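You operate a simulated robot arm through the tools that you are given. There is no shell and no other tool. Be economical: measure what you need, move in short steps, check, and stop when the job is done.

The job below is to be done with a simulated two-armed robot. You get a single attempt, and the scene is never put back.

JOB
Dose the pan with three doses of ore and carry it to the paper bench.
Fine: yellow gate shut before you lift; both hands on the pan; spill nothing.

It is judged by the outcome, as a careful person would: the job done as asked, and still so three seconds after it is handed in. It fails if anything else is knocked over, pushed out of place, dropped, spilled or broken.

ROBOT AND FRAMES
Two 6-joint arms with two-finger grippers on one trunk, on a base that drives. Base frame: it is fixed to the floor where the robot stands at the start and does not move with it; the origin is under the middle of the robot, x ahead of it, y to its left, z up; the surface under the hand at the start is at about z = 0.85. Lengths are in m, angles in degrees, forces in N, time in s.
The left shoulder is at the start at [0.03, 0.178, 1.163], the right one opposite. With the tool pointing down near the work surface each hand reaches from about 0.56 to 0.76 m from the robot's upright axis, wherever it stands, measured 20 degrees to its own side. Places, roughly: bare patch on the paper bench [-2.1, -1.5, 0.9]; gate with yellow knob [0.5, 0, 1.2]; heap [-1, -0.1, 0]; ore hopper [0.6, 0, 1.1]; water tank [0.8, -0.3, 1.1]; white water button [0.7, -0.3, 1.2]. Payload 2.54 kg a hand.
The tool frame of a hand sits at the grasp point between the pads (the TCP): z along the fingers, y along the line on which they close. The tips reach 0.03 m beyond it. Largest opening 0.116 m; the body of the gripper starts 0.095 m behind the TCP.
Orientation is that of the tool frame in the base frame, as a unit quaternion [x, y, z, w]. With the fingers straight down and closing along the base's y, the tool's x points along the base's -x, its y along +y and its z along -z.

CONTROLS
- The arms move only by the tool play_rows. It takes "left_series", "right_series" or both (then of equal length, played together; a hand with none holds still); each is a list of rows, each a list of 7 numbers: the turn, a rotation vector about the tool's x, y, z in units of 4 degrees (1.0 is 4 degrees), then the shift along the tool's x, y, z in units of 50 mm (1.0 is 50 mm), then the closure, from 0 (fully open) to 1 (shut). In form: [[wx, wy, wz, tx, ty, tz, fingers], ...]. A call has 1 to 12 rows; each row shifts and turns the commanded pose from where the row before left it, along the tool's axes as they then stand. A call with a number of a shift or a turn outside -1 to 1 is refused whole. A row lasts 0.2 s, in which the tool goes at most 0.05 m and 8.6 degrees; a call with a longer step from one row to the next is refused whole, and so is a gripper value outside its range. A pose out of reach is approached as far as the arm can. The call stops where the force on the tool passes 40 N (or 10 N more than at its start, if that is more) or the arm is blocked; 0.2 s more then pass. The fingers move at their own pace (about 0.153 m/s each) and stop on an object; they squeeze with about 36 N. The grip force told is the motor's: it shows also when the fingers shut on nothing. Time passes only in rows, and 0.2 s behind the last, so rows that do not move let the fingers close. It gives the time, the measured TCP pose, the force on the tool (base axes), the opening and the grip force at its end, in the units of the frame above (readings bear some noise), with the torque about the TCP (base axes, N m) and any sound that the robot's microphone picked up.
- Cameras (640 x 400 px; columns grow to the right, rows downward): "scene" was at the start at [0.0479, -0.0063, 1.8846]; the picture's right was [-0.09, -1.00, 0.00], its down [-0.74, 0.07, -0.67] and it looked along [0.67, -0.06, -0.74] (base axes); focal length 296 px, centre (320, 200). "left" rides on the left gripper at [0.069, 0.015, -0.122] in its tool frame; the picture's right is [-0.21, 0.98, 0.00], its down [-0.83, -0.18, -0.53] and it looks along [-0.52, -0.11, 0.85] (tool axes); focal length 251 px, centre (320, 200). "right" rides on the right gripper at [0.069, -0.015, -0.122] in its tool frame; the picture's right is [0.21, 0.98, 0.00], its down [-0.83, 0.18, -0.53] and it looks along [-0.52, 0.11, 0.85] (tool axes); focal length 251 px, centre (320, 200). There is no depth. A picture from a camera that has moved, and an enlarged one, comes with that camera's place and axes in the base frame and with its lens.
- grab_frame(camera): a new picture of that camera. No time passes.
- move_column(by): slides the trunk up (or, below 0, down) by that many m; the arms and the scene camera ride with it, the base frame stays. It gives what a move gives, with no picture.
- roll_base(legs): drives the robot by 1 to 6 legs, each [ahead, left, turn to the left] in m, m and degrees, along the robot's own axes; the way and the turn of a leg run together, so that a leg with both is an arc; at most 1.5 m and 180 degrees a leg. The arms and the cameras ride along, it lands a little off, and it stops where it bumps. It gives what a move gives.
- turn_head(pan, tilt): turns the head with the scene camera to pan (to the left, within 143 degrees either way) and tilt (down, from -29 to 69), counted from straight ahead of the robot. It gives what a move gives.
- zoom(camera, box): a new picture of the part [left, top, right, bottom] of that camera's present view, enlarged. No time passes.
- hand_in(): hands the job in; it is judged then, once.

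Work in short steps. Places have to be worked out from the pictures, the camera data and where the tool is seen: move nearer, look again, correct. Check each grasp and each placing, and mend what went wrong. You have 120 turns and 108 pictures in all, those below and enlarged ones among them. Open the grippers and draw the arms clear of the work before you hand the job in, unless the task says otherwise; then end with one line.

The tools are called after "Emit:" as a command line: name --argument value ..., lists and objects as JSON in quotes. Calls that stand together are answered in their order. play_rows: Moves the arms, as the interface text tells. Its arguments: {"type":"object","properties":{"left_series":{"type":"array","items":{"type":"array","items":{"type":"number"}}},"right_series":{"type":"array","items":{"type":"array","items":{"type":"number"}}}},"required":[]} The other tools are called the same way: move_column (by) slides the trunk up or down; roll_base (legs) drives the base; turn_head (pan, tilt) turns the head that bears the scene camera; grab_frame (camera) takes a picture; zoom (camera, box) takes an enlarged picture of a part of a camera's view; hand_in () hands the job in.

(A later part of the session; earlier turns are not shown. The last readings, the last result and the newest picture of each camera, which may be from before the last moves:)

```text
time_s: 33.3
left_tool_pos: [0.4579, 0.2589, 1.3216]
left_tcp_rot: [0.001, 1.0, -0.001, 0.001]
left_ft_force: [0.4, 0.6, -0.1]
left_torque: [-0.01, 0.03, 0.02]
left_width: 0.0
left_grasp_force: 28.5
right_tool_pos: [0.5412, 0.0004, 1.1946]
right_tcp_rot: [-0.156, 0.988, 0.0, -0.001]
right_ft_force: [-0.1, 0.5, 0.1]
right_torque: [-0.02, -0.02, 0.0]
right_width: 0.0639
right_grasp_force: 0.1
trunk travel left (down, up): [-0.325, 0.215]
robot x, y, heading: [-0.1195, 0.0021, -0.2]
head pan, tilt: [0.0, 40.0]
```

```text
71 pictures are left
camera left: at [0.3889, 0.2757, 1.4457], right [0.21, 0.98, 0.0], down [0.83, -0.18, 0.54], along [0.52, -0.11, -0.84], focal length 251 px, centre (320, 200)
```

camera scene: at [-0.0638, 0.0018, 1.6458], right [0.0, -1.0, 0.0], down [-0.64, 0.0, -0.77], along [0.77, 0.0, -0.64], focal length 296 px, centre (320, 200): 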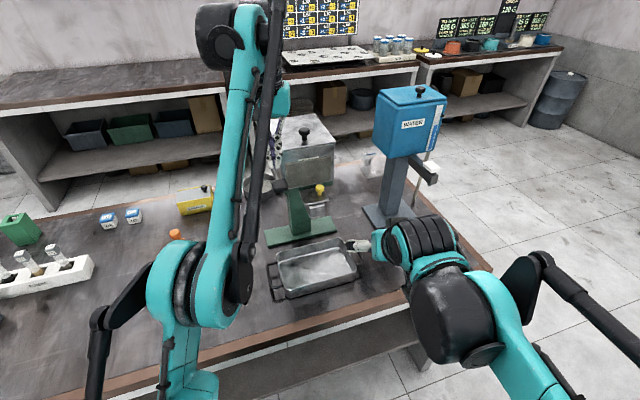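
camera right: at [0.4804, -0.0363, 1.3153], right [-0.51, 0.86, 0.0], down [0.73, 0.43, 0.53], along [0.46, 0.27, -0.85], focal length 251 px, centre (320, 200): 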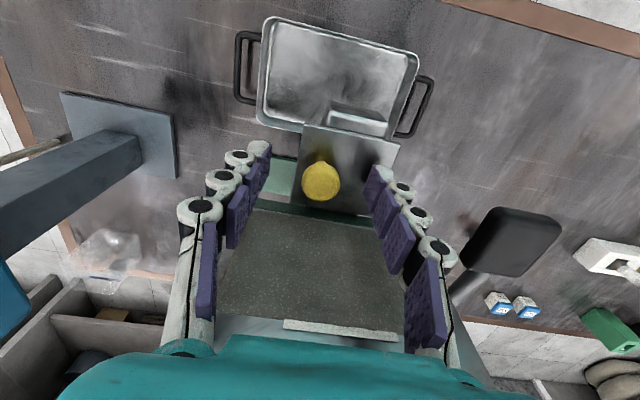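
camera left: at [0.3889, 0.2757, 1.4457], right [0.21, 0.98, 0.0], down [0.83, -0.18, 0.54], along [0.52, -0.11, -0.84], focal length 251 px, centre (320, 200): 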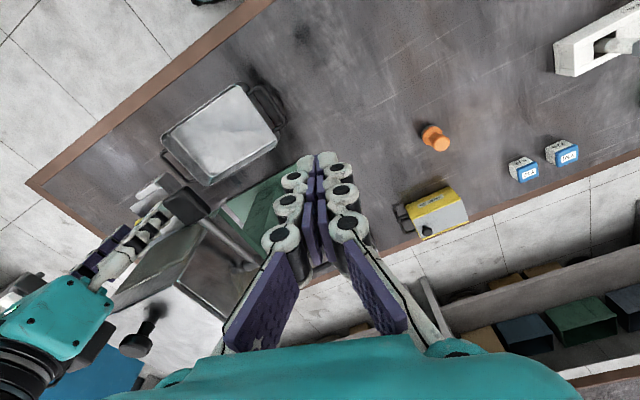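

The knob is between the fingers; I close on it.

Emit:
play_rows --right_series '[[0, 0, 0, 0, 0, 0, 1], [0, 0, 0, 0, 0, 0, 1], [0, 0, 0, 0, 0, 0, 1]]'

Emit:
grab_frame --camera "right"

```text
time_s: 34.1
left_tool_pos: [0.4577, 0.2596, 1.3226]
left_tcp_rot: [0.0, 1.0, 0.0, 0.001]
left_ft_force: [0.7, -0.5, 1.0]
left_torque: [-0.05, 0.03, 0.01]
left_width: 0.0
left_grasp_force: 28.3
right_tool_pos: [0.54, -0.0008, 1.196]
right_tcp_rot: [-0.156, 0.988, 0.0, 0.0]
right_ft_force: [-1.0, -1.1, -0.4]
right_torque: [0.03, -0.08, -0.01]
right_width: 0.022
right_grasp_force: 45.3
trunk travel left (down, up): [-0.325, 0.215]
robot x, y, heading: [-0.1216, -0.0036, 0.1]
head pan, tilt: [0.0, 40.0]
```

```text
70 pictures are left
camera right: at [0.4799, -0.0364, 1.3157], right [-0.51, 0.86, 0.0], down [0.73, 0.43, 0.53], along [0.46, 0.27, -0.85], focal length 251 px, centre (320, 200)
```

right: 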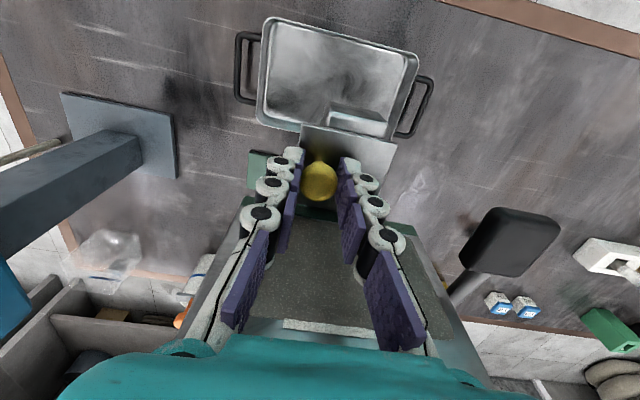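

Gripped (22 mm). I test small motions: first 5 mm sideways to the right, reading the force.

Emit:
play_rows --right_series '[[0, 0, 0, 0, -0.1, 0, 1]]'

```text
time_s: 34.5
left_tool_pos: [0.4575, 0.2587, 1.3219]
left_tcp_rot: [0.001, 1.0, 0.0, 0.001]
left_ft_force: [0.5, -0.4, 0.2]
left_torque: [0.01, 0.0, 0.03]
left_width: 0.0
left_grasp_force: 28.9
right_tool_pos: [0.5426, -0.0046, 1.1947]
right_tcp_rot: [-0.157, 0.988, 0.0, 0.0]
right_ft_force: [-2.6, 0.0, -4.8]
right_torque: [0.08, -0.08, 0.03]
right_width: 0.0221
right_grasp_force: 44.9
trunk travel left (down, up): [-0.325, 0.215]
robot x, y, heading: [-0.1156, -0.002, 0.0]
head pan, tilt: [0.0, 40.0]
```

Emit:
play_rows --right_series '[[0, 0, 0, 0, -0.2, 0, 1]]'

Emit:
grab_frame --camera "right"

```text
time_s: 34.9
left_tool_pos: [0.4569, 0.2585, 1.3227]
left_tcp_rot: [0.0, 1.0, 0.001, 0.001]
left_ft_force: [-0.1, 0.6, -0.5]
left_torque: [0.01, -0.03, -0.03]
left_width: 0.0
left_grasp_force: 28.2
right_tool_pos: [0.5464, -0.017, 1.1947]
right_tcp_rot: [-0.156, 0.988, 0.0, -0.001]
right_ft_force: [-5.4, -1.4, -11.4]
right_torque: [0.04, -0.06, 0.0]
right_width: 0.0222
right_grasp_force: 45.4
trunk travel left (down, up): [-0.325, 0.215]
robot x, y, heading: [-0.117, -0.0038, 0.3]
head pan, tilt: [0.0, 40.0]
```

```text
69 pictures are left
camera right: at [0.4851, -0.0518, 1.3158], right [-0.51, 0.86, 0.0], down [0.73, 0.43, 0.53], along [0.46, 0.27, -0.85], focal length 251 px, centre (320, 200)
```

right: 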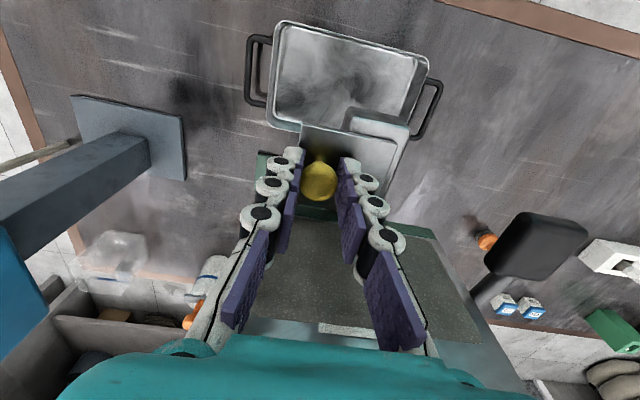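

The gate slides to the right with the knob, exposing the spout. I continue, easing a little down and back to relieve the side forces.

Emit:
play_rows --right_series '[[0, 0, 0, 0.04, -0.2, 0.05, 1], [0, 0, 0, 0.04, -0.2, 0.0, 1]]'

Emit:
zoom --camera "right" --box '[220, 10, 460, 250]'

```text
time_s: 35.5
left_tool_pos: [0.4591, 0.261, 1.3222]
left_tcp_rot: [-0.001, 1.0, 0.001, 0.001]
left_ft_force: [1.0, -0.5, 0.5]
left_torque: [0.01, -0.01, -0.02]
left_width: 0.0
left_grasp_force: 28.6
right_tool_pos: [0.5509, -0.0329, 1.1932]
right_tcp_rot: [-0.157, 0.988, 0.0, 0.001]
right_ft_force: [20.3, 8.6, 22.1]
right_torque: [0.21, -0.52, -0.01]
right_width: 0.022
right_grasp_force: 44.9
trunk travel left (down, up): [-0.325, 0.215]
robot x, y, heading: [-0.1227, 0.0018, 0.1]
head pan, tilt: [0.0, 40.0]
```

```text
1.67 times, centred on (340, 130) of right
camera zoom: at [0.489, -0.0691, 1.314], right [-0.51, 0.86, 0.0], down [0.73, 0.43, 0.54], along [0.46, 0.27, -0.84], focal length 419 px, centre (287, 317)
```

zoom: 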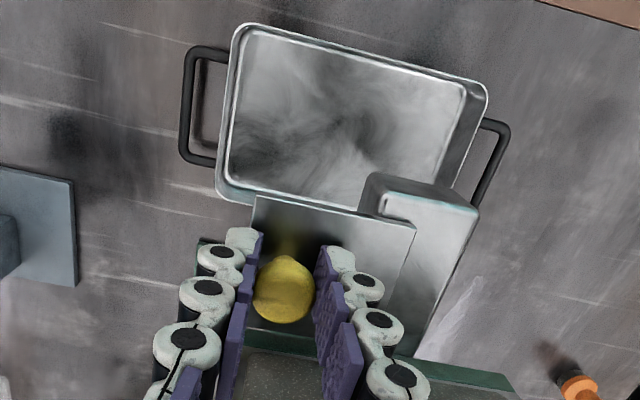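

The pull-back correction was wrong (forces rose); I undo it and continue purely sideways.

Emit:
play_rows --right_series '[[0, 0, 0, -0.06, 0, -0.035, 1], [0, 0, 0, 0, -0.15, 0, 1]]'

Emit:
zoom --camera "right" --box '[220, 10, 460, 250]'

```text
time_s: 36.3
left_tool_pos: [0.4572, 0.2612, 1.321]
left_tcp_rot: [-0.001, 1.0, 0.0, 0.001]
left_ft_force: [0.2, -0.5, -0.2]
left_torque: [0.05, -0.01, -0.01]
left_width: 0.0003
left_grasp_force: 28.8
right_tool_pos: [0.5502, -0.0343, 1.1937]
right_tcp_rot: [-0.161, 0.987, 0.004, -0.004]
right_ft_force: [-2.0, 15.0, -8.0]
right_torque: [0.32, 0.16, 0.04]
right_width: 0.0217
right_grasp_force: 45.4
trunk travel left (down, up): [-0.325, 0.215]
robot x, y, heading: [-0.1171, -0.0017, 0.1]
head pan, tilt: [0.0, 40.0]
stopped in row 2 (right hand): the force on the tool passed its limit at 44 N (the readings are from after the stop); the commanded pose is now the measured one
```

```text
1.67 times, centred on (340, 130) of right
camera zoom: at [0.4909, -0.071, 1.3145], right [-0.51, 0.86, 0.01], down [0.73, 0.43, 0.53], along [0.45, 0.28, -0.85], focal length 419 px, centre (287, 317)
```

zoom: 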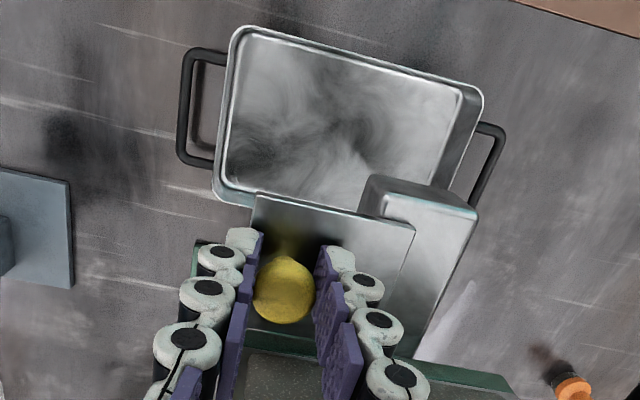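

End stop after ≈35 mm: the gate is fully across now. I release the knob and lift clear to see whether it stays.

Emit:
play_rows --right_series '[[0, 0, 0, 0, 0.02, 0, 0.5], [0, 0, 0, 0, 0, 0, 0.5], [0, 0, 0, 0, 0, -0.6, 0.5], [0, 0, 0, 0, 0, -0.9, 0.5], [0, 0, 0, 0.6, -0.7, -0.2, 0.5], [0, 0, 0, 0.6, -0.7, 0, 0.5], [0, 0, 0, 0.6, -0.7, 0, 0.5], [0, 0, 0, 0.6, -0.7, 0, 0.5], [0, 0, 0, 0, 0, 0, 0.5]]'

Emit:
zoom --camera "scene" --box '[240, 100, 380, 310]'

Emit:
grab_frame --camera "right"

```text
time_s: 38.3
left_tool_pos: [0.4563, 0.262, 1.3215]
left_tcp_rot: [-0.001, 1.0, 0.0, 0.0]
left_ft_force: [0.0, 0.1, -0.1]
left_torque: [-0.05, 0.03, -0.02]
left_width: 0.0001
left_grasp_force: 28.5
right_tool_pos: [0.48, -0.2081, 1.2778]
right_tcp_rot: [-0.159, 0.987, 0.001, -0.004]
right_ft_force: [-0.8, 0.0, 0.7]
right_torque: [-0.02, 0.01, -0.02]
right_width: 0.0581
right_grasp_force: 0.0
trunk travel left (down, up): [-0.325, 0.215]
robot x, y, heading: [-0.1222, 0.0028, -0.1]
head pan, tilt: [0.0, 40.0]
```

```text
1.90 times, centred on (310, 205) of scene
camera zoom: at [-0.0639, 0.0033, 1.8458], right [0.0, -1.0, 0.0], down [-0.64, 0.0, -0.77], along [0.77, 0.0, -0.64], focal length 563 px, centre (339, 190)
```

zoom: 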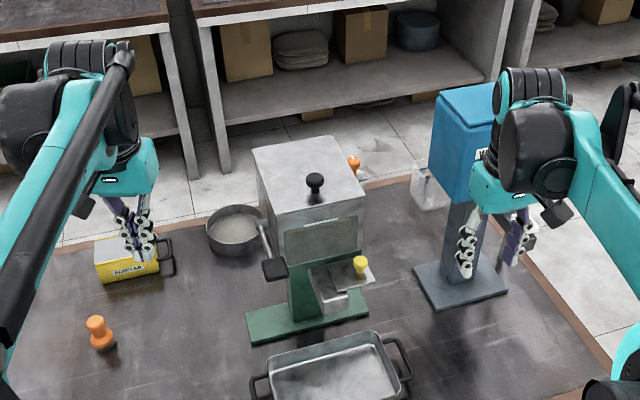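

```text
65 pictures are left
camera right: at [0.4212, -0.2436, 1.3997], right [-0.51, 0.86, 0.01], down [0.73, 0.43, 0.53], along [0.45, 0.27, -0.85], focal length 251 px, centre (320, 200)
```

right: 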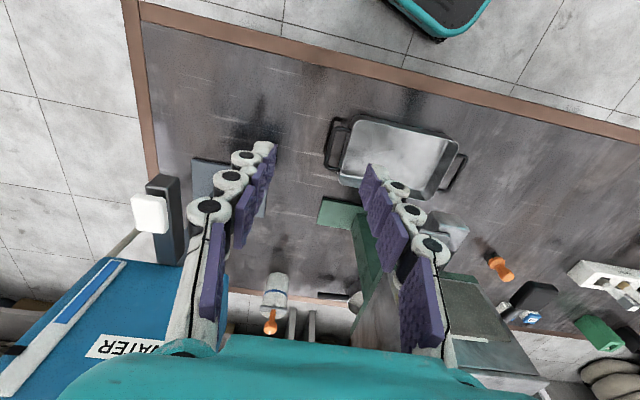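

The gate stays open. Now the left hand returns above the paddle and presses a full stroke.

Emit:
play_rows --left_series '[[0, 0, 0, -0.2, -0.81, 0, 1], [0, 0, 0, -0.3, -0.81, 0, 1], [0, 0, 0, -0.4, -0.81, 0, 1], [0, 0, 0, 0, -0.81, 0.3, 1], [0, 0, 0, 0, 0, 0.9, 1], [0, 0, 0, 0, 0, 0.5, 1], [0, 0, 0, 0, 0, 0.2, 1], [0, 0, 0, 0, 0, 0.2, 1], [0, 0, 0, 0, 0, 0.2, 1]]'

Emit:
grab_frame --camera "left"

```text
time_s: 40.3
left_tool_pos: [0.5028, 0.0983, 1.2073]
left_tcp_rot: [0.0, 1.0, 0.0, -0.001]
left_ft_force: [0.3, -0.5, 3.4]
left_torque: [0.01, -0.05, 0.0]
left_width: 0.0003
left_grasp_force: 29.0
right_tool_pos: [0.4798, -0.2085, 1.2792]
right_tcp_rot: [-0.159, 0.987, 0.002, -0.003]
right_ft_force: [0.7, -0.4, -0.3]
right_torque: [0.02, 0.0, 0.01]
right_width: 0.0582
right_grasp_force: 0.1
trunk travel left (down, up): [-0.325, 0.215]
robot x, y, heading: [-0.1161, 0.0044, 0.1]
head pan, tilt: [0.0, 40.0]
```

```text
64 pictures are left
camera left: at [0.4332, 0.1144, 1.3307], right [0.21, 0.98, 0.0], down [0.83, -0.18, 0.54], along [0.52, -0.11, -0.84], focal length 251 px, centre (320, 200)
```

left: 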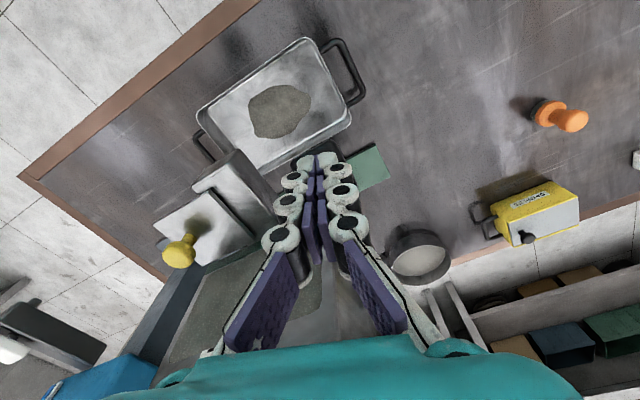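

Ore fell into the pan: the first dose. I release the lever and check how much it is.

Emit:
play_rows --left_series '[[0, 0, 0, 0, 0, -0.6, 1], [0, 0, 0, 0, 0, -0.7, 1], [0, 0, 0, 0, 0, 0, 1], [0, 0, 0, 0, 0, 0, 1]]'

Emit:
zoom --camera "left" --box '[180, 20, 400, 200]'

```text
time_s: 41.3
left_tool_pos: [0.5023, 0.0995, 1.2729]
left_tcp_rot: [-0.001, 1.0, 0.0, 0.001]
left_ft_force: [-1.0, 0.2, -0.3]
left_torque: [0.0, -0.02, 0.01]
left_width: 0.0001
left_grasp_force: 28.5
right_tool_pos: [0.4795, -0.2085, 1.2795]
right_tcp_rot: [-0.16, 0.987, 0.001, -0.003]
right_ft_force: [0.1, 0.5, 0.0]
right_torque: [0.0, 0.03, 0.01]
right_width: 0.0579
right_grasp_force: 0.1
trunk travel left (down, up): [-0.325, 0.215]
robot x, y, heading: [-0.1249, 0.0028, -0.0]
head pan, tilt: [0.0, 40.0]
```

```text
2.22 times, centred on (290, 110) of left
camera zoom: at [0.4334, 0.1153, 1.3956], right [0.21, 0.98, 0.0], down [0.83, -0.18, 0.54], along [0.52, -0.11, -0.84], focal length 559 px, centre (387, 400)
```

zoom: 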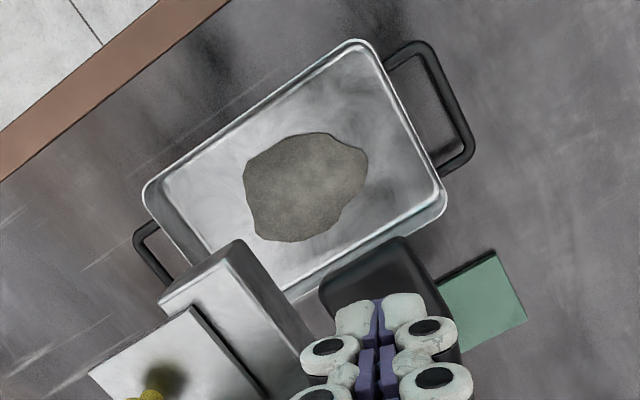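

A centred heap. Second stroke, same depth, and release.

Emit:
play_rows --left_series '[[0, 0, 0, 0, 0, 0.6, 1], [0, 0, 0, 0, 0, 0.3, 1], [0, 0, 0, 0, 0, 0.2, 1], [0, 0, 0, 0, 0, 0.2, 1], [0, 0, 0, 0, 0, 0, 1], [0, 0, 0, 0, 0, -0.6, 1], [0, 0, 0, 0, 0, -0.7, 1], [0, 0, 0, 0, 0, 0, 1], [0, 0, 0, 0, 0, 0, 1]]'

Emit:
zoom --camera "left" --box '[180, 20, 400, 200]'

```text
time_s: 43.3
left_tool_pos: [0.5021, 0.0992, 1.2715]
left_tcp_rot: [-0.002, 1.0, 0.0, 0.0]
left_ft_force: [-0.6, -0.5, -0.3]
left_torque: [0.01, 0.0, 0.01]
left_width: 0.0002
left_grasp_force: 28.5
right_tool_pos: [0.4791, -0.2082, 1.2791]
right_tcp_rot: [-0.159, 0.987, 0.002, -0.003]
right_ft_force: [-0.7, 0.3, 0.6]
right_torque: [0.0, 0.03, 0.01]
right_width: 0.058
right_grasp_force: 0.0
trunk travel left (down, up): [-0.325, 0.215]
robot x, y, heading: [-0.1182, 0.0003, -0.1]
head pan, tilt: [0.0, 40.0]
```

```text
2.22 times, centred on (290, 110) of left
camera zoom: at [0.4328, 0.115, 1.3957], right [0.21, 0.98, 0.0], down [0.83, -0.18, 0.54], along [0.52, -0.11, -0.84], focal length 559 px, centre (387, 400)
```

zoom: 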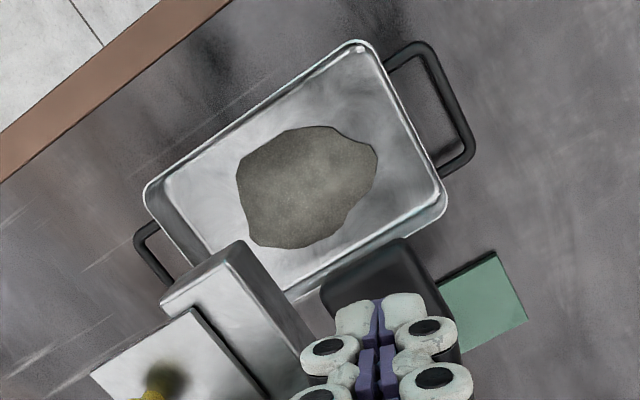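

The heap grew only modestly (diameter ≈×1.13). I look from the scene camera to judge its height and check the hopper window.

Emit:
turn_head --pan 0 --tilt 50

Emit:
zoom --camera "scene" --box '[260, 150, 370, 260]'

Emit:
grab_frame --camera "right"

```text
time_s: 44.0
left_tool_pos: [0.5033, 0.0995, 1.272]
left_tcp_rot: [-0.001, 1.0, 0.0, 0.001]
left_ft_force: [-0.6, 2.5, 0.4]
left_torque: [0.01, -0.01, 0.02]
left_width: 0.0
left_grasp_force: 28.6
right_tool_pos: [0.4803, -0.2088, 1.2781]
right_tcp_rot: [-0.16, 0.987, 0.002, -0.003]
right_ft_force: [-0.2, -0.4, 1.0]
right_torque: [0.0, 0.0, 0.0]
right_width: 0.0583
right_grasp_force: 0.0
trunk travel left (down, up): [-0.325, 0.215]
robot x, y, heading: [-0.1186, -0.0028, 0.2]
head pan, tilt: [0.0, 50.0]
```

```text
3.64 times, centred on (315, 205) of scene
camera zoom: at [-0.0728, 0.0014, 1.8317], right [0.0, -1.0, 0.0], down [-0.77, 0.0, -0.64], along [0.64, 0.0, -0.77], focal length 1075 px, centre (338, 182)
```

zoom: 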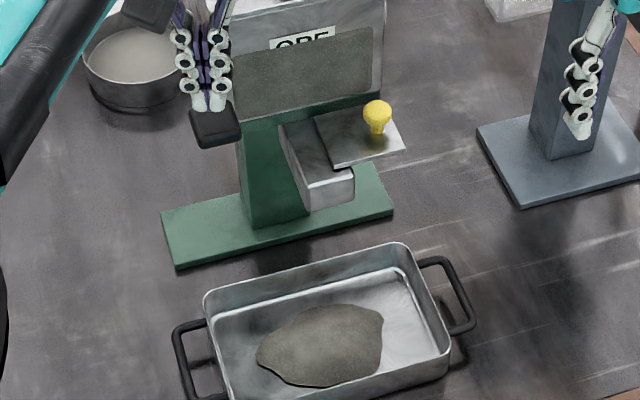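

```text
60 pictures are left
camera right: at [0.4207, -0.2448, 1.3998], right [-0.51, 0.86, 0.01], down [0.73, 0.43, 0.53], along [0.45, 0.28, -0.85], focal length 251 px, centre (320, 200)
```

right: 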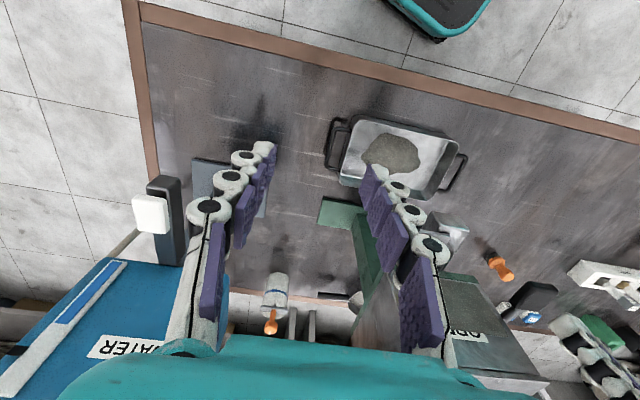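

The window level dropped (label now visible), matching doses leaving; nothing had fallen when the gate opened, so the count is two. Third stroke now.

Emit:
play_rows --left_series '[[0, 0, 0, 0, 0, 0.6, 1], [0, 0, 0, 0, 0, 0.3, 1], [0, 0, 0, 0, 0, 0.2, 1], [0, 0, 0, 0, 0, 0.2, 1], [0, 0, 0, 0, 0, 0, 1], [0, 0, 0, 0, 0, -0.6, 1], [0, 0, 0, 0, 0, -0.7, 1], [0, 0, 0, 0, 0, 0, 1], [0, 0, 0, 0, 0, 0, 1]]'

Emit:
zoom --camera "left" --box '[180, 20, 400, 200]'

Emit:
zoom --camera "scene" --box '[260, 150, 370, 260]'

```text
time_s: 46.0
left_tool_pos: [0.5013, 0.0987, 1.2731]
left_tcp_rot: [-0.001, 1.0, 0.0, 0.001]
left_ft_force: [0.8, 0.2, 0.7]
left_torque: [0.01, -0.03, -0.03]
left_width: 0.0
left_grasp_force: 28.7
right_tool_pos: [0.4805, -0.2074, 1.2779]
right_tcp_rot: [-0.159, 0.987, 0.002, -0.003]
right_ft_force: [-0.6, 0.3, -0.4]
right_torque: [0.03, 0.0, -0.01]
right_width: 0.0581
right_grasp_force: 0.1
trunk travel left (down, up): [-0.325, 0.215]
robot x, y, heading: [-0.1179, -0.0017, 0.0]
head pan, tilt: [0.0, 50.0]
```

```text
2.22 times, centred on (290, 110) of left
camera zoom: at [0.4323, 0.1146, 1.3954], right [0.21, 0.98, 0.0], down [0.83, -0.18, 0.54], along [0.52, -0.11, -0.84], focal length 559 px, centre (387, 400)
```

zoom: 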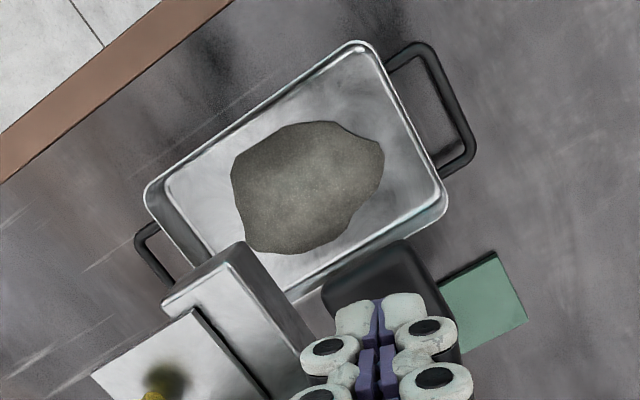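

```text
3.64 times, centred on (315, 205) of scene
camera zoom: at [-0.073, 0.0014, 1.8317], right [0.0, -1.0, 0.0], down [-0.77, 0.0, -0.64], along [0.64, 0.0, -0.77], focal length 1075 px, centre (338, 182)
```

zoom: 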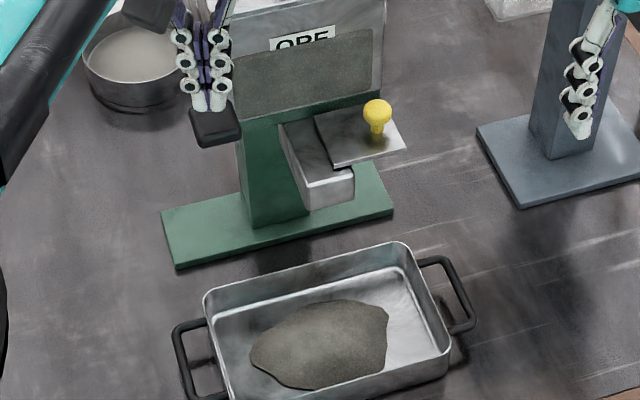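

Three strokes have fallen into the pan. Now the left hand retreats, and the right hand returns above the knob to shut the gate.

Emit:
play_rows --left_series '[[0, 0, 0, 0, 0, -0.8, 1], [0, 0, 0, 0.3, 0.8, -0.2, 1], [0, 0, 0, 0.3, 0.8, 0, 1], [0, 0, 0, 0.3, 0.8, 0, 1], [0, 0, 0, 0, 0.8, 0, 0], [0, 0, 0, 0, 0, 0, 0], [0, 0, 0, 0, 0, 0, 0], [0, 0, 0, 0, 0, 0, 0]]' --right_series '[[0, 0, 0, 0, 0, 0, 0.5], [0, 0, 0, 0, 0, 0, 0.5], [0, 0, 0, -0.6, 0.7, -0.2, 0.5], [0, 0, 0, -0.6, 0.7, 0, 0.5], [0, 0, 0, -0.6, 0.7, 0, 0.5], [0, 0, 0, -0.6, 0.7, 0, 0.5], [0, 0, 0, 0, 0, 0.5, 0.5], [0, 0, 0, 0, 0, 0, 0.5]]'

Emit:
grab_frame --camera "right"

```text
time_s: 47.8
left_tool_pos: [0.4562, 0.259, 1.322]
left_tcp_rot: [-0.001, 1.0, 0.0, 0.0]
left_ft_force: [-0.5, 0.1, -0.8]
left_torque: [-0.02, 0.01, 0.02]
left_width: 0.1159
left_grasp_force: 0.0
right_tool_pos: [0.5487, -0.0361, 1.2625]
right_tcp_rot: [-0.159, 0.987, 0.001, -0.003]
right_ft_force: [-0.2, 0.2, 0.1]
right_torque: [-0.04, -0.04, -0.02]
right_width: 0.0581
right_grasp_force: 0.1
trunk travel left (down, up): [-0.325, 0.215]
robot x, y, heading: [-0.1179, 0.0007, 0.1]
head pan, tilt: [0.0, 50.0]
```

```text
57 pictures are left
camera right: at [0.4904, -0.0725, 1.3841], right [-0.51, 0.86, 0.01], down [0.73, 0.43, 0.53], along [0.45, 0.27, -0.85], focal length 251 px, centre (320, 200)
```

right: 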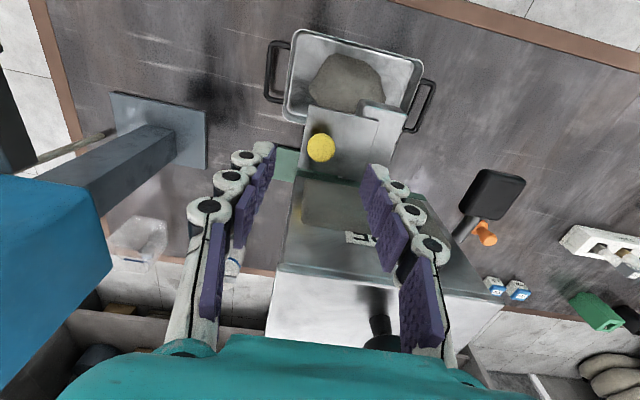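

Aligned above the knob. Descend, grip and slide the gate back left.

Emit:
play_rows --right_series '[[0, 0, 0, 0, 0, 0.6, 0.5], [0, 0, 0, 0, 0, 0.5, 0.5], [0, 0, 0, 0, 0, 0.25, 0.5], [0, 0, 0, 0, 0, 0, 1], [0, 0, 0, 0, 0, 0, 1], [0, 0, 0, 0, 0, 0, 1], [0, 0, 0, 0, 0.2, 0, 1], [0, 0, 0, 0, 0.2, 0, 1], [0, 0, 0, 0, 0.2, 0, 1]]'

```text
time_s: 49.8
left_tool_pos: [0.4568, 0.257, 1.3238]
left_tcp_rot: [-0.001, 1.0, 0.001, 0.001]
left_ft_force: [0.2, 0.5, 0.3]
left_torque: [-0.01, 0.0, 0.03]
left_width: 0.1157
left_grasp_force: 0.1
right_tool_pos: [0.5393, -0.0091, 1.1966]
right_tcp_rot: [-0.159, 0.987, 0.002, -0.003]
right_ft_force: [-6.4, -2.4, -13.3]
right_torque: [-0.04, -0.11, -0.04]
right_width: 0.0219
right_grasp_force: 45.2
trunk travel left (down, up): [-0.325, 0.215]
robot x, y, heading: [-0.1177, 0.0043, 0.2]
head pan, tilt: [0.0, 50.0]
```

Emit:
play_rows --right_series '[[0, 0, 0, 0, 0.12, 0, 1], [0, 0, 0, 0, 0.1, 0, 1], [0, 0, 0, 0, 0.1, 0, 1]]'

Emit:
zoom --camera "right" --box '[220, 10, 460, 250]'

```text
time_s: 50.6
left_tool_pos: [0.4589, 0.2544, 1.3228]
left_tcp_rot: [0.0, 1.0, 0.002, 0.0]
left_ft_force: [0.2, -0.2, 0.0]
left_torque: [-0.01, 0.0, -0.01]
left_width: 0.1159
left_grasp_force: 0.0
right_tool_pos: [0.538, 0.0006, 1.1957]
right_tcp_rot: [-0.158, 0.987, 0.002, -0.003]
right_ft_force: [6.3, -22.0, -0.6]
right_torque: [-0.64, 0.39, -0.13]
right_width: 0.0219
right_grasp_force: 45.1
trunk travel left (down, up): [-0.325, 0.215]
robot x, y, heading: [-0.1168, 0.002, -0.2]
head pan, tilt: [0.0, 50.0]
```

```text
1.67 times, centred on (340, 130) of right
camera zoom: at [0.4776, -0.0354, 1.3173], right [-0.51, 0.86, 0.0], down [0.73, 0.43, 0.53], along [0.46, 0.27, -0.85], focal length 419 px, centre (287, 317)
```

zoom: 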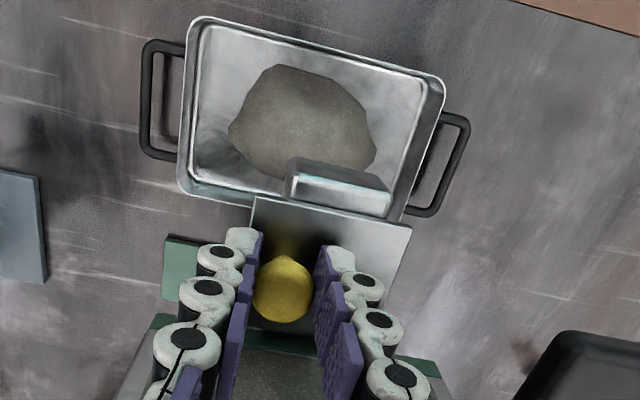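

The gate is back against its left stop. I open, lift off and retreat, then verify.

Emit:
play_rows --right_series '[[0, 0, 0, 0, -0.02, 0, 0.5], [0, 0, 0, 0, 0, 0, 0.5], [0, 0, 0, 0, 0, -0.6, 0.5], [0, 0, 0, 0, 0, -0.9, 0.5], [0, 0, 0, 0.6, -0.7, -0.2, 0.5], [0, 0, 0, 0.6, -0.7, 0, 0.5], [0, 0, 0, 0.6, -0.7, 0, 0.5], [0, 0, 0, 0.6, -0.7, 0, 0.5], [0, 0, 0, 0, 0, 0, 0]]'

Emit:
zoom --camera "scene" --box '[250, 130, 380, 270]'

Emit:
grab_frame --camera "left"

```text
time_s: 52.6
left_tool_pos: [0.4572, 0.2609, 1.3228]
left_tcp_rot: [-0.001, 1.0, 0.0, 0.0]
left_ft_force: [0.1, 0.4, 0.0]
left_torque: [-0.04, 0.05, 0.0]
left_width: 0.1162
left_grasp_force: 0.2
right_tool_pos: [0.4679, -0.1653, 1.2804]
right_tcp_rot: [-0.159, 0.987, 0.001, -0.004]
right_ft_force: [0.5, -0.5, 0.2]
right_torque: [-0.02, 0.02, 0.0]
right_width: 0.116
right_grasp_force: 0.0
trunk travel left (down, up): [-0.325, 0.215]
robot x, y, heading: [-0.1204, 0.0002, 0.2]
head pan, tilt: [0.0, 50.0]
```

```text
2.86 times, centred on (315, 200) of scene
camera zoom: at [-0.0719, 0.0032, 1.8316], right [0.0, -1.0, 0.0], down [-0.77, 0.0, -0.64], along [0.64, 0.0, -0.77], focal length 844 px, centre (334, 200)
```

zoom: 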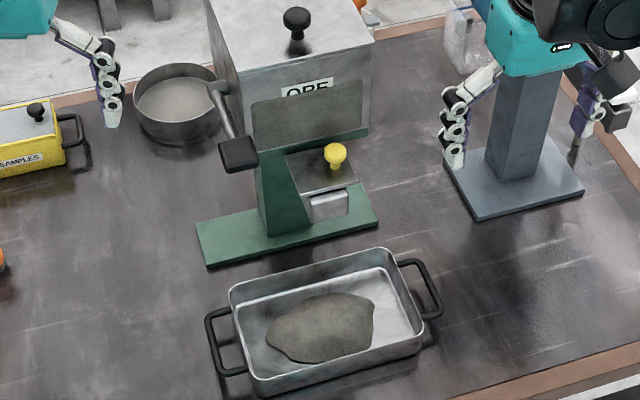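

```text
54 pictures are left
camera left: at [0.3882, 0.2755, 1.4461], right [0.21, 0.98, 0.0], down [0.83, -0.18, 0.53], along [0.52, -0.11, -0.84], focal length 251 px, centre (320, 200)
```

left: 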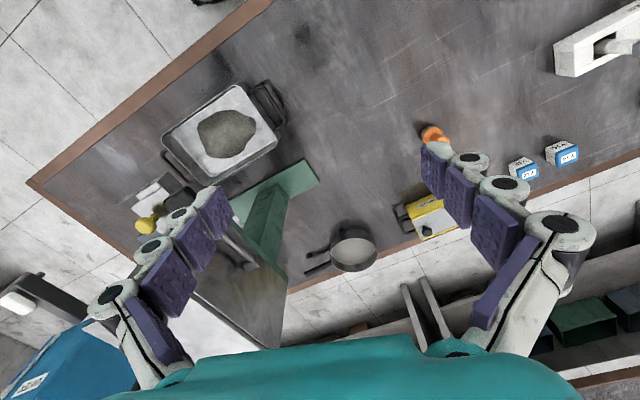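

Gate is shut as at the start. Now I orient both hands for the pan handles: yaw 18° with the pan, pitched 36° forward so wrists stay clear of paddle and spout.

Emit:
play_rows --left_series '[[0, 0, -0.9, 0, 0, 0, 0], [0, 0, -0.9, 0, 0, 0, 0], [0, 0, -0.9, 0, 0, 0, 0], [0, 0, -0.9, 0, 0, 0, 0], [0, 0, -0.9, 0, 0, 0, 0], [0, -1, 0, 0, 0, 0, 0], [0, -1, 0, 0, 0, 0, 0], [0, -1, 0, 0, 0, 0, 0], [0, -1, 0, 0, 0, 0, 0], [0, -1, 0, 0, 0, 0, 0], [0, -1, 0, 0, 0, 0, 0], [0, -1, 0, 0, 0, 0, 0]]' --right_series '[[0, -1, 0, 0, 0, 0, 0], [0, -1, 0, 0, 0, 0, 0], [0, -1, 0, 0, 0, 0, 0], [0, -1, 0, 0, 0, 0, 0], [0, -1, 0, 0, 0, 0, 0], [0, -1, 0, 0, 0, 0, 0], [0, -1, 0, 0, 0, 0, 0], [0, -1, 0, 0, 0, 0, 0], [0, -1, 0, 0, 0, 0, 0], [0, 0, 0, 0, 0, 0, 0], [0, 0, 0, 0, 0, 0, 0], [0, 0, 0, 0, 0, 0, 0]]'

Emit:
play_rows --left_series '[[0, -1, 0, 0, 0, 0, 0], [0, -1, 0, 0, 0, 0, 0], [0, 0, 0, 0.66, -0.26, 0.565, 0], [0, 0, 0, 0.66, -0.26, 0.565, 0], [0, 0, 0, 0.66, -0.26, 0.565, 0], [0, 0, 0, 0.66, -0.26, 0.565, 0], [0, 0, 0, 0.66, -0.26, 0.565, 0], [0, 0, 0, 0.66, -0.26, 0.565, 0], [0, 0, 0, 0, 0, 0, 0]]' --right_series '[[0, 0, 0, 0, 0, 0, 0], [0, 0, 0, 0, 0, 0, 0], [0, 0, 0, 0.35, 0, 0.656, 0], [0, 0, 0, 0.35, 0, 0.656, 0], [0, 0, 0, 0.35, 0, 0.656, 0], [0, 0, 0, 0.35, 0, 0.656, 0], [0, 0, 0, 0.35, 0, 0.656, 0], [0, 0, 0, 0.35, 0, 0.656, 0], [0, 0, 0, 0, 0, 0, 0]]'

Emit:
grab_frame --camera "left"

Emit:
grab_frame --camera "right"

Emit:
grab_frame --camera "scene"

```text
time_s: 55.2
left_tool_pos: [0.4565, 0.259, 1.3238]
left_tcp_rot: [-0.152, 0.958, 0.038, 0.241]
left_ft_force: [0.2, -0.3, -1.0]
left_torque: [0.01, -0.02, -0.01]
left_width: 0.1159
left_grasp_force: 0.0
right_tool_pos: [0.4655, -0.1655, 1.2811]
right_tcp_rot: [-0.15, 0.94, 0.051, 0.302]
right_ft_force: [-0.7, -0.4, 0.6]
right_torque: [0.0, -0.01, 0.05]
right_width: 0.116
right_grasp_force: 0.0
trunk travel left (down, up): [-0.325, 0.215]
robot x, y, heading: [-0.1206, 0.0028, 0.2]
head pan, tilt: [0.0, 50.0]
```

```text
time_s: 57.2
left_tool_pos: [0.4223, 0.1675, 1.0692]
left_tcp_rot: [-0.15, 0.939, 0.049, 0.307]
left_ft_force: [0.9, 0.2, 1.3]
left_torque: [0.01, 0.0, 0.01]
left_width: 0.1159
left_grasp_force: 0.0
right_tool_pos: [0.492, -0.1532, 1.0603]
right_tcp_rot: [-0.151, 0.939, 0.051, 0.304]
right_ft_force: [-0.4, 0.0, -0.8]
right_torque: [-0.01, -0.01, 0.0]
right_width: 0.116
right_grasp_force: 0.0
trunk travel left (down, up): [-0.325, 0.215]
robot x, y, heading: [-0.1201, 0.0007, 0.1]
head pan, tilt: [0.0, 50.0]
```

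```text
53 pictures are left
camera left: at [0.2955, 0.1427, 1.129], right [-0.14, 0.98, 0.13], down [0.39, -0.06, 0.92], along [0.91, 0.18, -0.37], focal length 251 px, centre (320, 200)
```

left: 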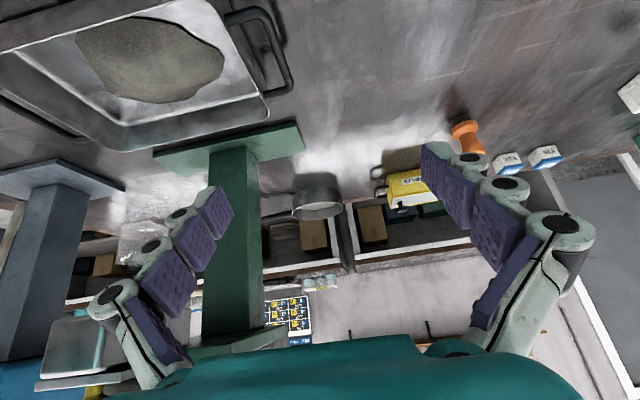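

```text
52 pictures are left
camera right: at [0.3772, -0.2087, 1.1178], right [-0.47, 0.87, -0.12], down [0.28, 0.28, 0.92], along [0.83, 0.4, -0.38], focal length 251 px, centre (320, 200)
```

right: 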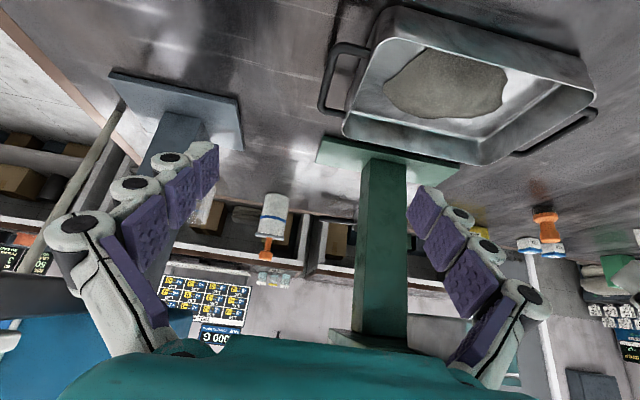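

```text
51 pictures are left
camera scene: at [-0.0757, 0.0021, 1.8318], right [0.0, -1.0, 0.0], down [-0.77, 0.0, -0.64], along [0.64, 0.0, -0.77], focal length 296 px, centre (320, 200)
```

scene: 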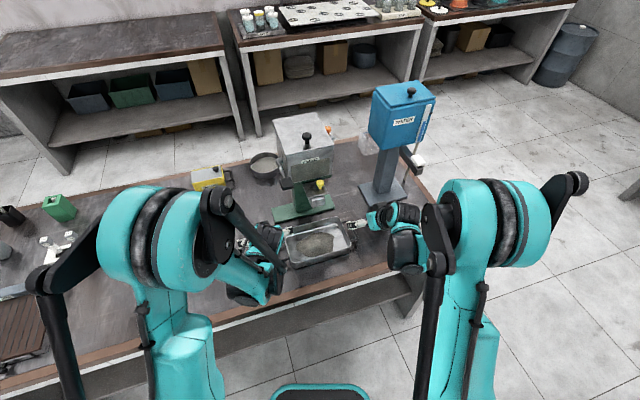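

Both handles triangulate to about z≈0.877: left bar centre (0.480, 0.158), right bar (0.571, −0.125). The inner finger must enter the ~25 mm loop gap, so I narrow the fingers and go to a near pre-grasp for another look.

Emit:
play_rows --left_series '[[0, 0, 0, 0.437, -0.183, 0.843, 0.78], [0, 0, 0, 0.437, -0.183, 0.843, 0.78], [0, 0, 0, 0.437, -0.183, 0.843, 0.78], [0, 0, 0, 0, 0, 0, 0.78]]' --right_series '[[0, 0, 0, 0.225, 0.015, 0.925, 0.78], [0, 0, 0, 0.225, 0.015, 0.925, 0.78], [0, 0, 0, 0.225, 0.015, 0.925, 0.78], [0, 0, 0, 0, 0, 0, 0.78]]'

Emit:
grab_frame --camera "left"

Emit:
grab_frame --camera "right"

```text
time_s: 58.2
left_tool_pos: [0.4965, 0.1373, 0.9721]
left_tcp_rot: [-0.15, 0.939, 0.05, 0.306]
left_ft_force: [0.0, 0.5, 0.3]
left_torque: [-0.02, -0.05, 0.01]
left_width: 0.0256
left_grasp_force: 0.1
left hand out of reach, approached as far as the arm can: row 1, 2, 3
right_tool_pos: [0.5415, -0.1352, 0.9297]
right_tcp_rot: [-0.151, 0.94, 0.052, 0.302]
right_ft_force: [-0.2, 1.2, 0.4]
right_torque: [-0.02, -0.02, 0.0]
right_width: 0.0254
right_grasp_force: 0.1
trunk travel left (down, up): [-0.325, 0.215]
robot x, y, heading: [-0.1216, 0.0042, 0.2]
head pan, tilt: [0.0, 50.0]
```

```text
50 pictures are left
camera left: at [0.3711, 0.1143, 1.0313], right [-0.14, 0.98, 0.13], down [0.39, -0.06, 0.92], along [0.91, 0.18, -0.38], focal length 251 px, centre (320, 200)
```

left: 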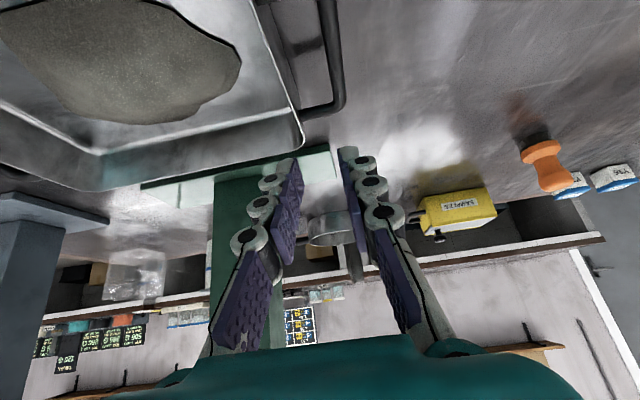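

```text
49 pictures are left
camera right: at [0.4261, -0.1899, 0.9866], right [-0.47, 0.87, -0.12], down [0.28, 0.28, 0.92], along [0.83, 0.4, -0.38], focal length 251 px, centre (320, 200)
```

right: 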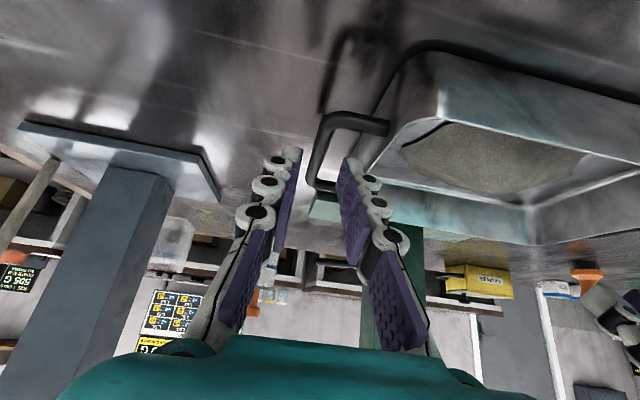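

The left hand hit its near limit (too close when pitched). I raise both hands slightly and back the base up 0.1 m.

Emit:
play_rows --left_series '[[0, 0, 0, -0.35, 0, -0.485, 0.78], [0, 0, 0, -0.35, 0, -0.485, 0.78], [0, 0, 0, 0, 0, 0, 0.78]]' --right_series '[[0, 0, 0, -0.35, 0, -0.485, 0.78], [0, 0, 0, -0.35, 0, -0.485, 0.78], [0, 0, 0, 0, 0, 0, 0.78]]'

Emit:
roll_base --legs '[[-0.1, 0, 0]]'

```text
time_s: 59.0
left_tool_pos: [0.5004, 0.1373, 1.031]
left_tcp_rot: [-0.149, 0.939, 0.049, 0.307]
left_ft_force: [0.8, 0.8, -0.3]
left_torque: [0.0, 0.02, -0.01]
left_width: 0.0253
left_grasp_force: 0.0
right_tool_pos: [0.5453, -0.1364, 0.9875]
right_tcp_rot: [-0.151, 0.94, 0.051, 0.302]
right_ft_force: [-0.7, 0.0, 0.4]
right_torque: [-0.03, 0.02, -0.01]
right_width: 0.0254
right_grasp_force: 0.0
trunk travel left (down, up): [-0.325, 0.215]
robot x, y, heading: [-0.1183, -0.0004, 0.2]
head pan, tilt: [0.0, 50.0]
```

```text
time_s: 60.2
left_tool_pos: [0.3997, 0.1372, 1.031]
left_tcp_rot: [-0.15, 0.939, 0.048, 0.306]
left_ft_force: [-0.2, -0.7, 0.2]
left_torque: [0.01, -0.05, 0.0]
left_width: 0.0257
left_grasp_force: 0.0
right_tool_pos: [0.4457, -0.1365, 0.9886]
right_tcp_rot: [-0.15, 0.94, 0.051, 0.303]
right_ft_force: [-0.4, -0.1, 0.4]
right_torque: [0.01, -0.03, 0.01]
right_width: 0.0257
right_grasp_force: 0.1
trunk travel left (down, up): [-0.325, 0.215]
robot x, y, heading: [-0.2188, -0.0002, -0.1]
head pan, tilt: [0.0, 50.0]
```

Refined: bar lines at c≈0 (left, (0.483,0.157)) and c≈−0.30 (right, (0.576,−0.128)). I go to pre-grasp 5 cm short along the fingers.

Emit:
play_rows --left_series '[[0, 0, 0, 0.103, -0.045, 0.775, 0.78], [0, 0, 0, 0.103, -0.045, 0.775, 0.78], [0, 0, 0, 0.103, -0.045, 0.775, 0.78], [0, 0, 0, 0, 0, 0, 0.78]]' --right_series '[[0, 0, 0, -0.287, -0.214, 0.707, 0.78], [0, 0, 0, -0.287, -0.214, 0.707, 0.78], [0, 0, 0, -0.287, -0.214, 0.707, 0.78], [0, 0, 0, 0, 0, 0, 0.78]]'

Emit:
grab_frame --camera "left"

Emit:
grab_frame --camera "right"

```text
time_s: 61.2
left_tool_pos: [0.4541, 0.1497, 0.9286]
left_tcp_rot: [-0.149, 0.938, 0.049, 0.308]
left_ft_force: [-1.2, 0.3, 0.1]
left_torque: [0.0, -0.05, 0.01]
left_width: 0.0255
left_grasp_force: 0.0
right_tool_pos: [0.5471, -0.135, 0.9278]
right_tcp_rot: [-0.151, 0.94, 0.051, 0.302]
right_ft_force: [0.4, -0.9, 0.4]
right_torque: [-0.01, 0.0, -0.01]
right_width: 0.0256
right_grasp_force: 0.1
trunk travel left (down, up): [-0.325, 0.215]
robot x, y, heading: [-0.2175, 0.0006, -0.0]
head pan, tilt: [0.0, 50.0]
```

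```text
48 pictures are left
camera left: at [0.328, 0.1247, 0.9877], right [-0.14, 0.98, 0.13], down [0.39, -0.06, 0.92], along [0.91, 0.18, -0.37], focal length 251 px, centre (320, 200)
```

left: 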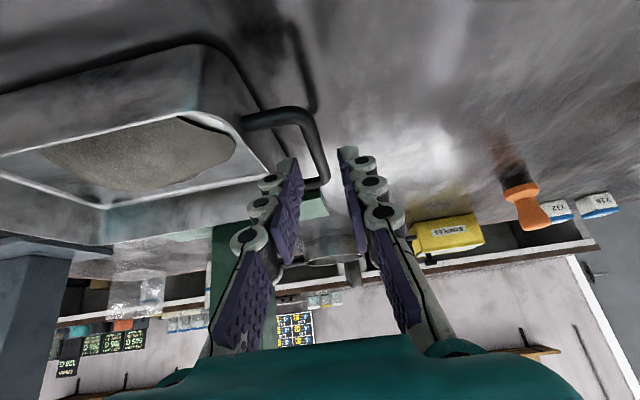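

```text
47 pictures are left
camera right: at [0.4309, -0.1902, 0.986], right [-0.47, 0.87, -0.12], down [0.28, 0.28, 0.92], along [0.83, 0.4, -0.38], focal length 251 px, centre (320, 200)
```

right: 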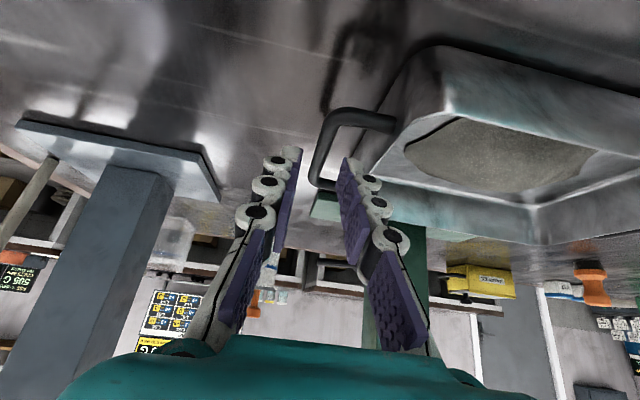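

Two-view triangulation puts the handle bars at z≈0.90 and nicely centred between the fingers of both hands. I advance so the bars lie at the TCPs.

Emit:
play_rows --left_series '[[0, 0, 0, 0.07, -0.01, 0.333, 0.78], [0, 0, 0, 0.07, -0.01, 0.333, 0.78]]' --right_series '[[0, 0, 0, 0.09, -0.025, 0.32, 0.78], [0, 0, 0, 0.09, -0.025, 0.32, 0.78]]'

Emit:
grab_frame --camera "left"

Emit:
grab_frame --camera "right"

```text
time_s: 61.8
left_tool_pos: [0.4692, 0.1523, 0.8961]
left_tcp_rot: [-0.15, 0.939, 0.049, 0.306]
left_ft_force: [-0.3, -0.2, -0.7]
left_torque: [0.02, -0.01, -0.03]
left_width: 0.0256
left_grasp_force: 0.0
right_tool_pos: [0.5601, -0.134, 0.8953]
right_tcp_rot: [-0.15, 0.94, 0.051, 0.303]
right_ft_force: [0.6, 0.9, -0.7]
right_torque: [0.01, -0.02, 0.0]
right_width: 0.0255
right_grasp_force: 0.1
trunk travel left (down, up): [-0.325, 0.215]
robot x, y, heading: [-0.2188, 0.0016, 0.3]
head pan, tilt: [0.0, 50.0]
```

```text
46 pictures are left
camera left: at [0.3441, 0.128, 0.9553], right [-0.14, 0.98, 0.13], down [0.39, -0.06, 0.92], along [0.91, 0.18, -0.38], focal length 251 px, centre (320, 200)
```

left: 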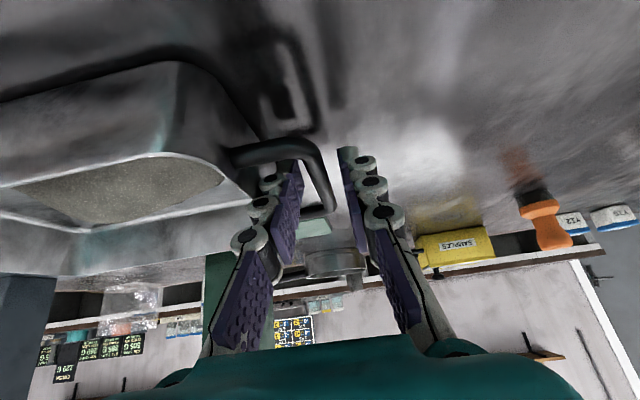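

```text
45 pictures are left
camera right: at [0.4446, -0.189, 0.9531], right [-0.47, 0.87, -0.12], down [0.29, 0.28, 0.92], along [0.83, 0.4, -0.38], focal length 251 px, centre (320, 200)
```

right: 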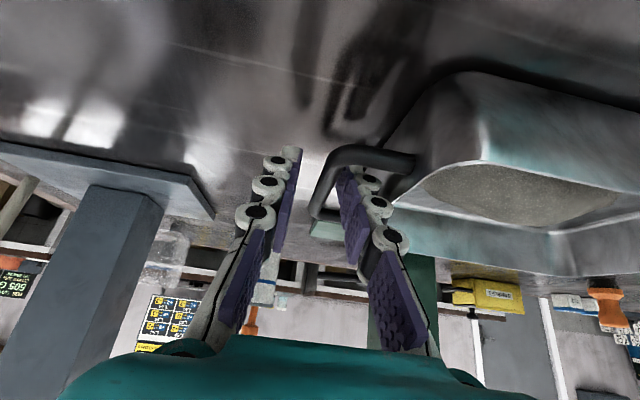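

Both bars are between the fingers, inner fingers inside the loops. I close both hands.

Emit:
play_rows --left_series '[[0, 0, 0, 0, 0, 0, 1], [0, 0, 0, 0, 0, 0, 1], [0, 0, 0, 0, 0, 0, 1]]' --right_series '[[0, 0, 0, 0, 0, 0, 1], [0, 0, 0, 0, 0, 0, 1], [0, 0, 0, 0, 0, 0, 1]]'

Emit:
grab_frame --camera "left"

Emit:
grab_frame --camera "right"

```text
time_s: 62.6
left_tool_pos: [0.469, 0.1518, 0.8957]
left_tcp_rot: [-0.149, 0.939, 0.048, 0.306]
left_ft_force: [7.3, -21.9, 0.0]
left_torque: [-0.21, -0.09, 0.32]
left_width: 0.0087
left_grasp_force: 36.0
right_tool_pos: [0.5601, -0.1318, 0.8947]
right_tcp_rot: [-0.152, 0.939, 0.053, 0.303]
right_ft_force: [-6.5, 21.6, 0.0]
right_torque: [0.17, 0.08, -0.34]
right_width: 0.009
right_grasp_force: 35.9
trunk travel left (down, up): [-0.325, 0.215]
robot x, y, heading: [-0.2175, 0.001, 0.2]
head pan, tilt: [0.0, 50.0]
```

```text
44 pictures are left
camera left: at [0.344, 0.1269, 0.9555], right [-0.14, 0.98, 0.12], down [0.39, -0.06, 0.92], along [0.91, 0.17, -0.38], focal length 251 px, centre (320, 200)
```

left: 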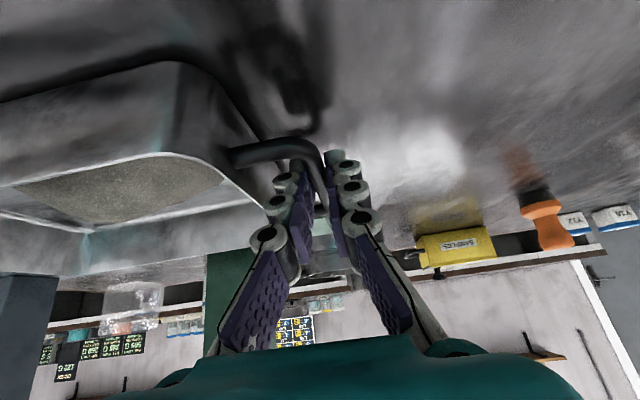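

```text
43 pictures are left
camera right: at [0.4441, -0.1874, 0.9531], right [-0.47, 0.87, -0.12], down [0.29, 0.28, 0.92], along [0.83, 0.4, -0.38], focal length 251 px, centre (320, 200)
```

right: 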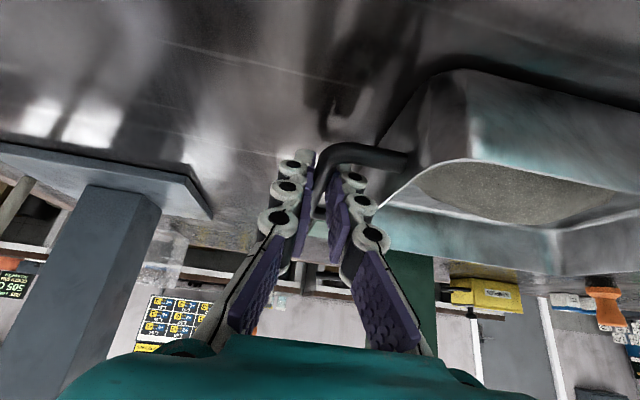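

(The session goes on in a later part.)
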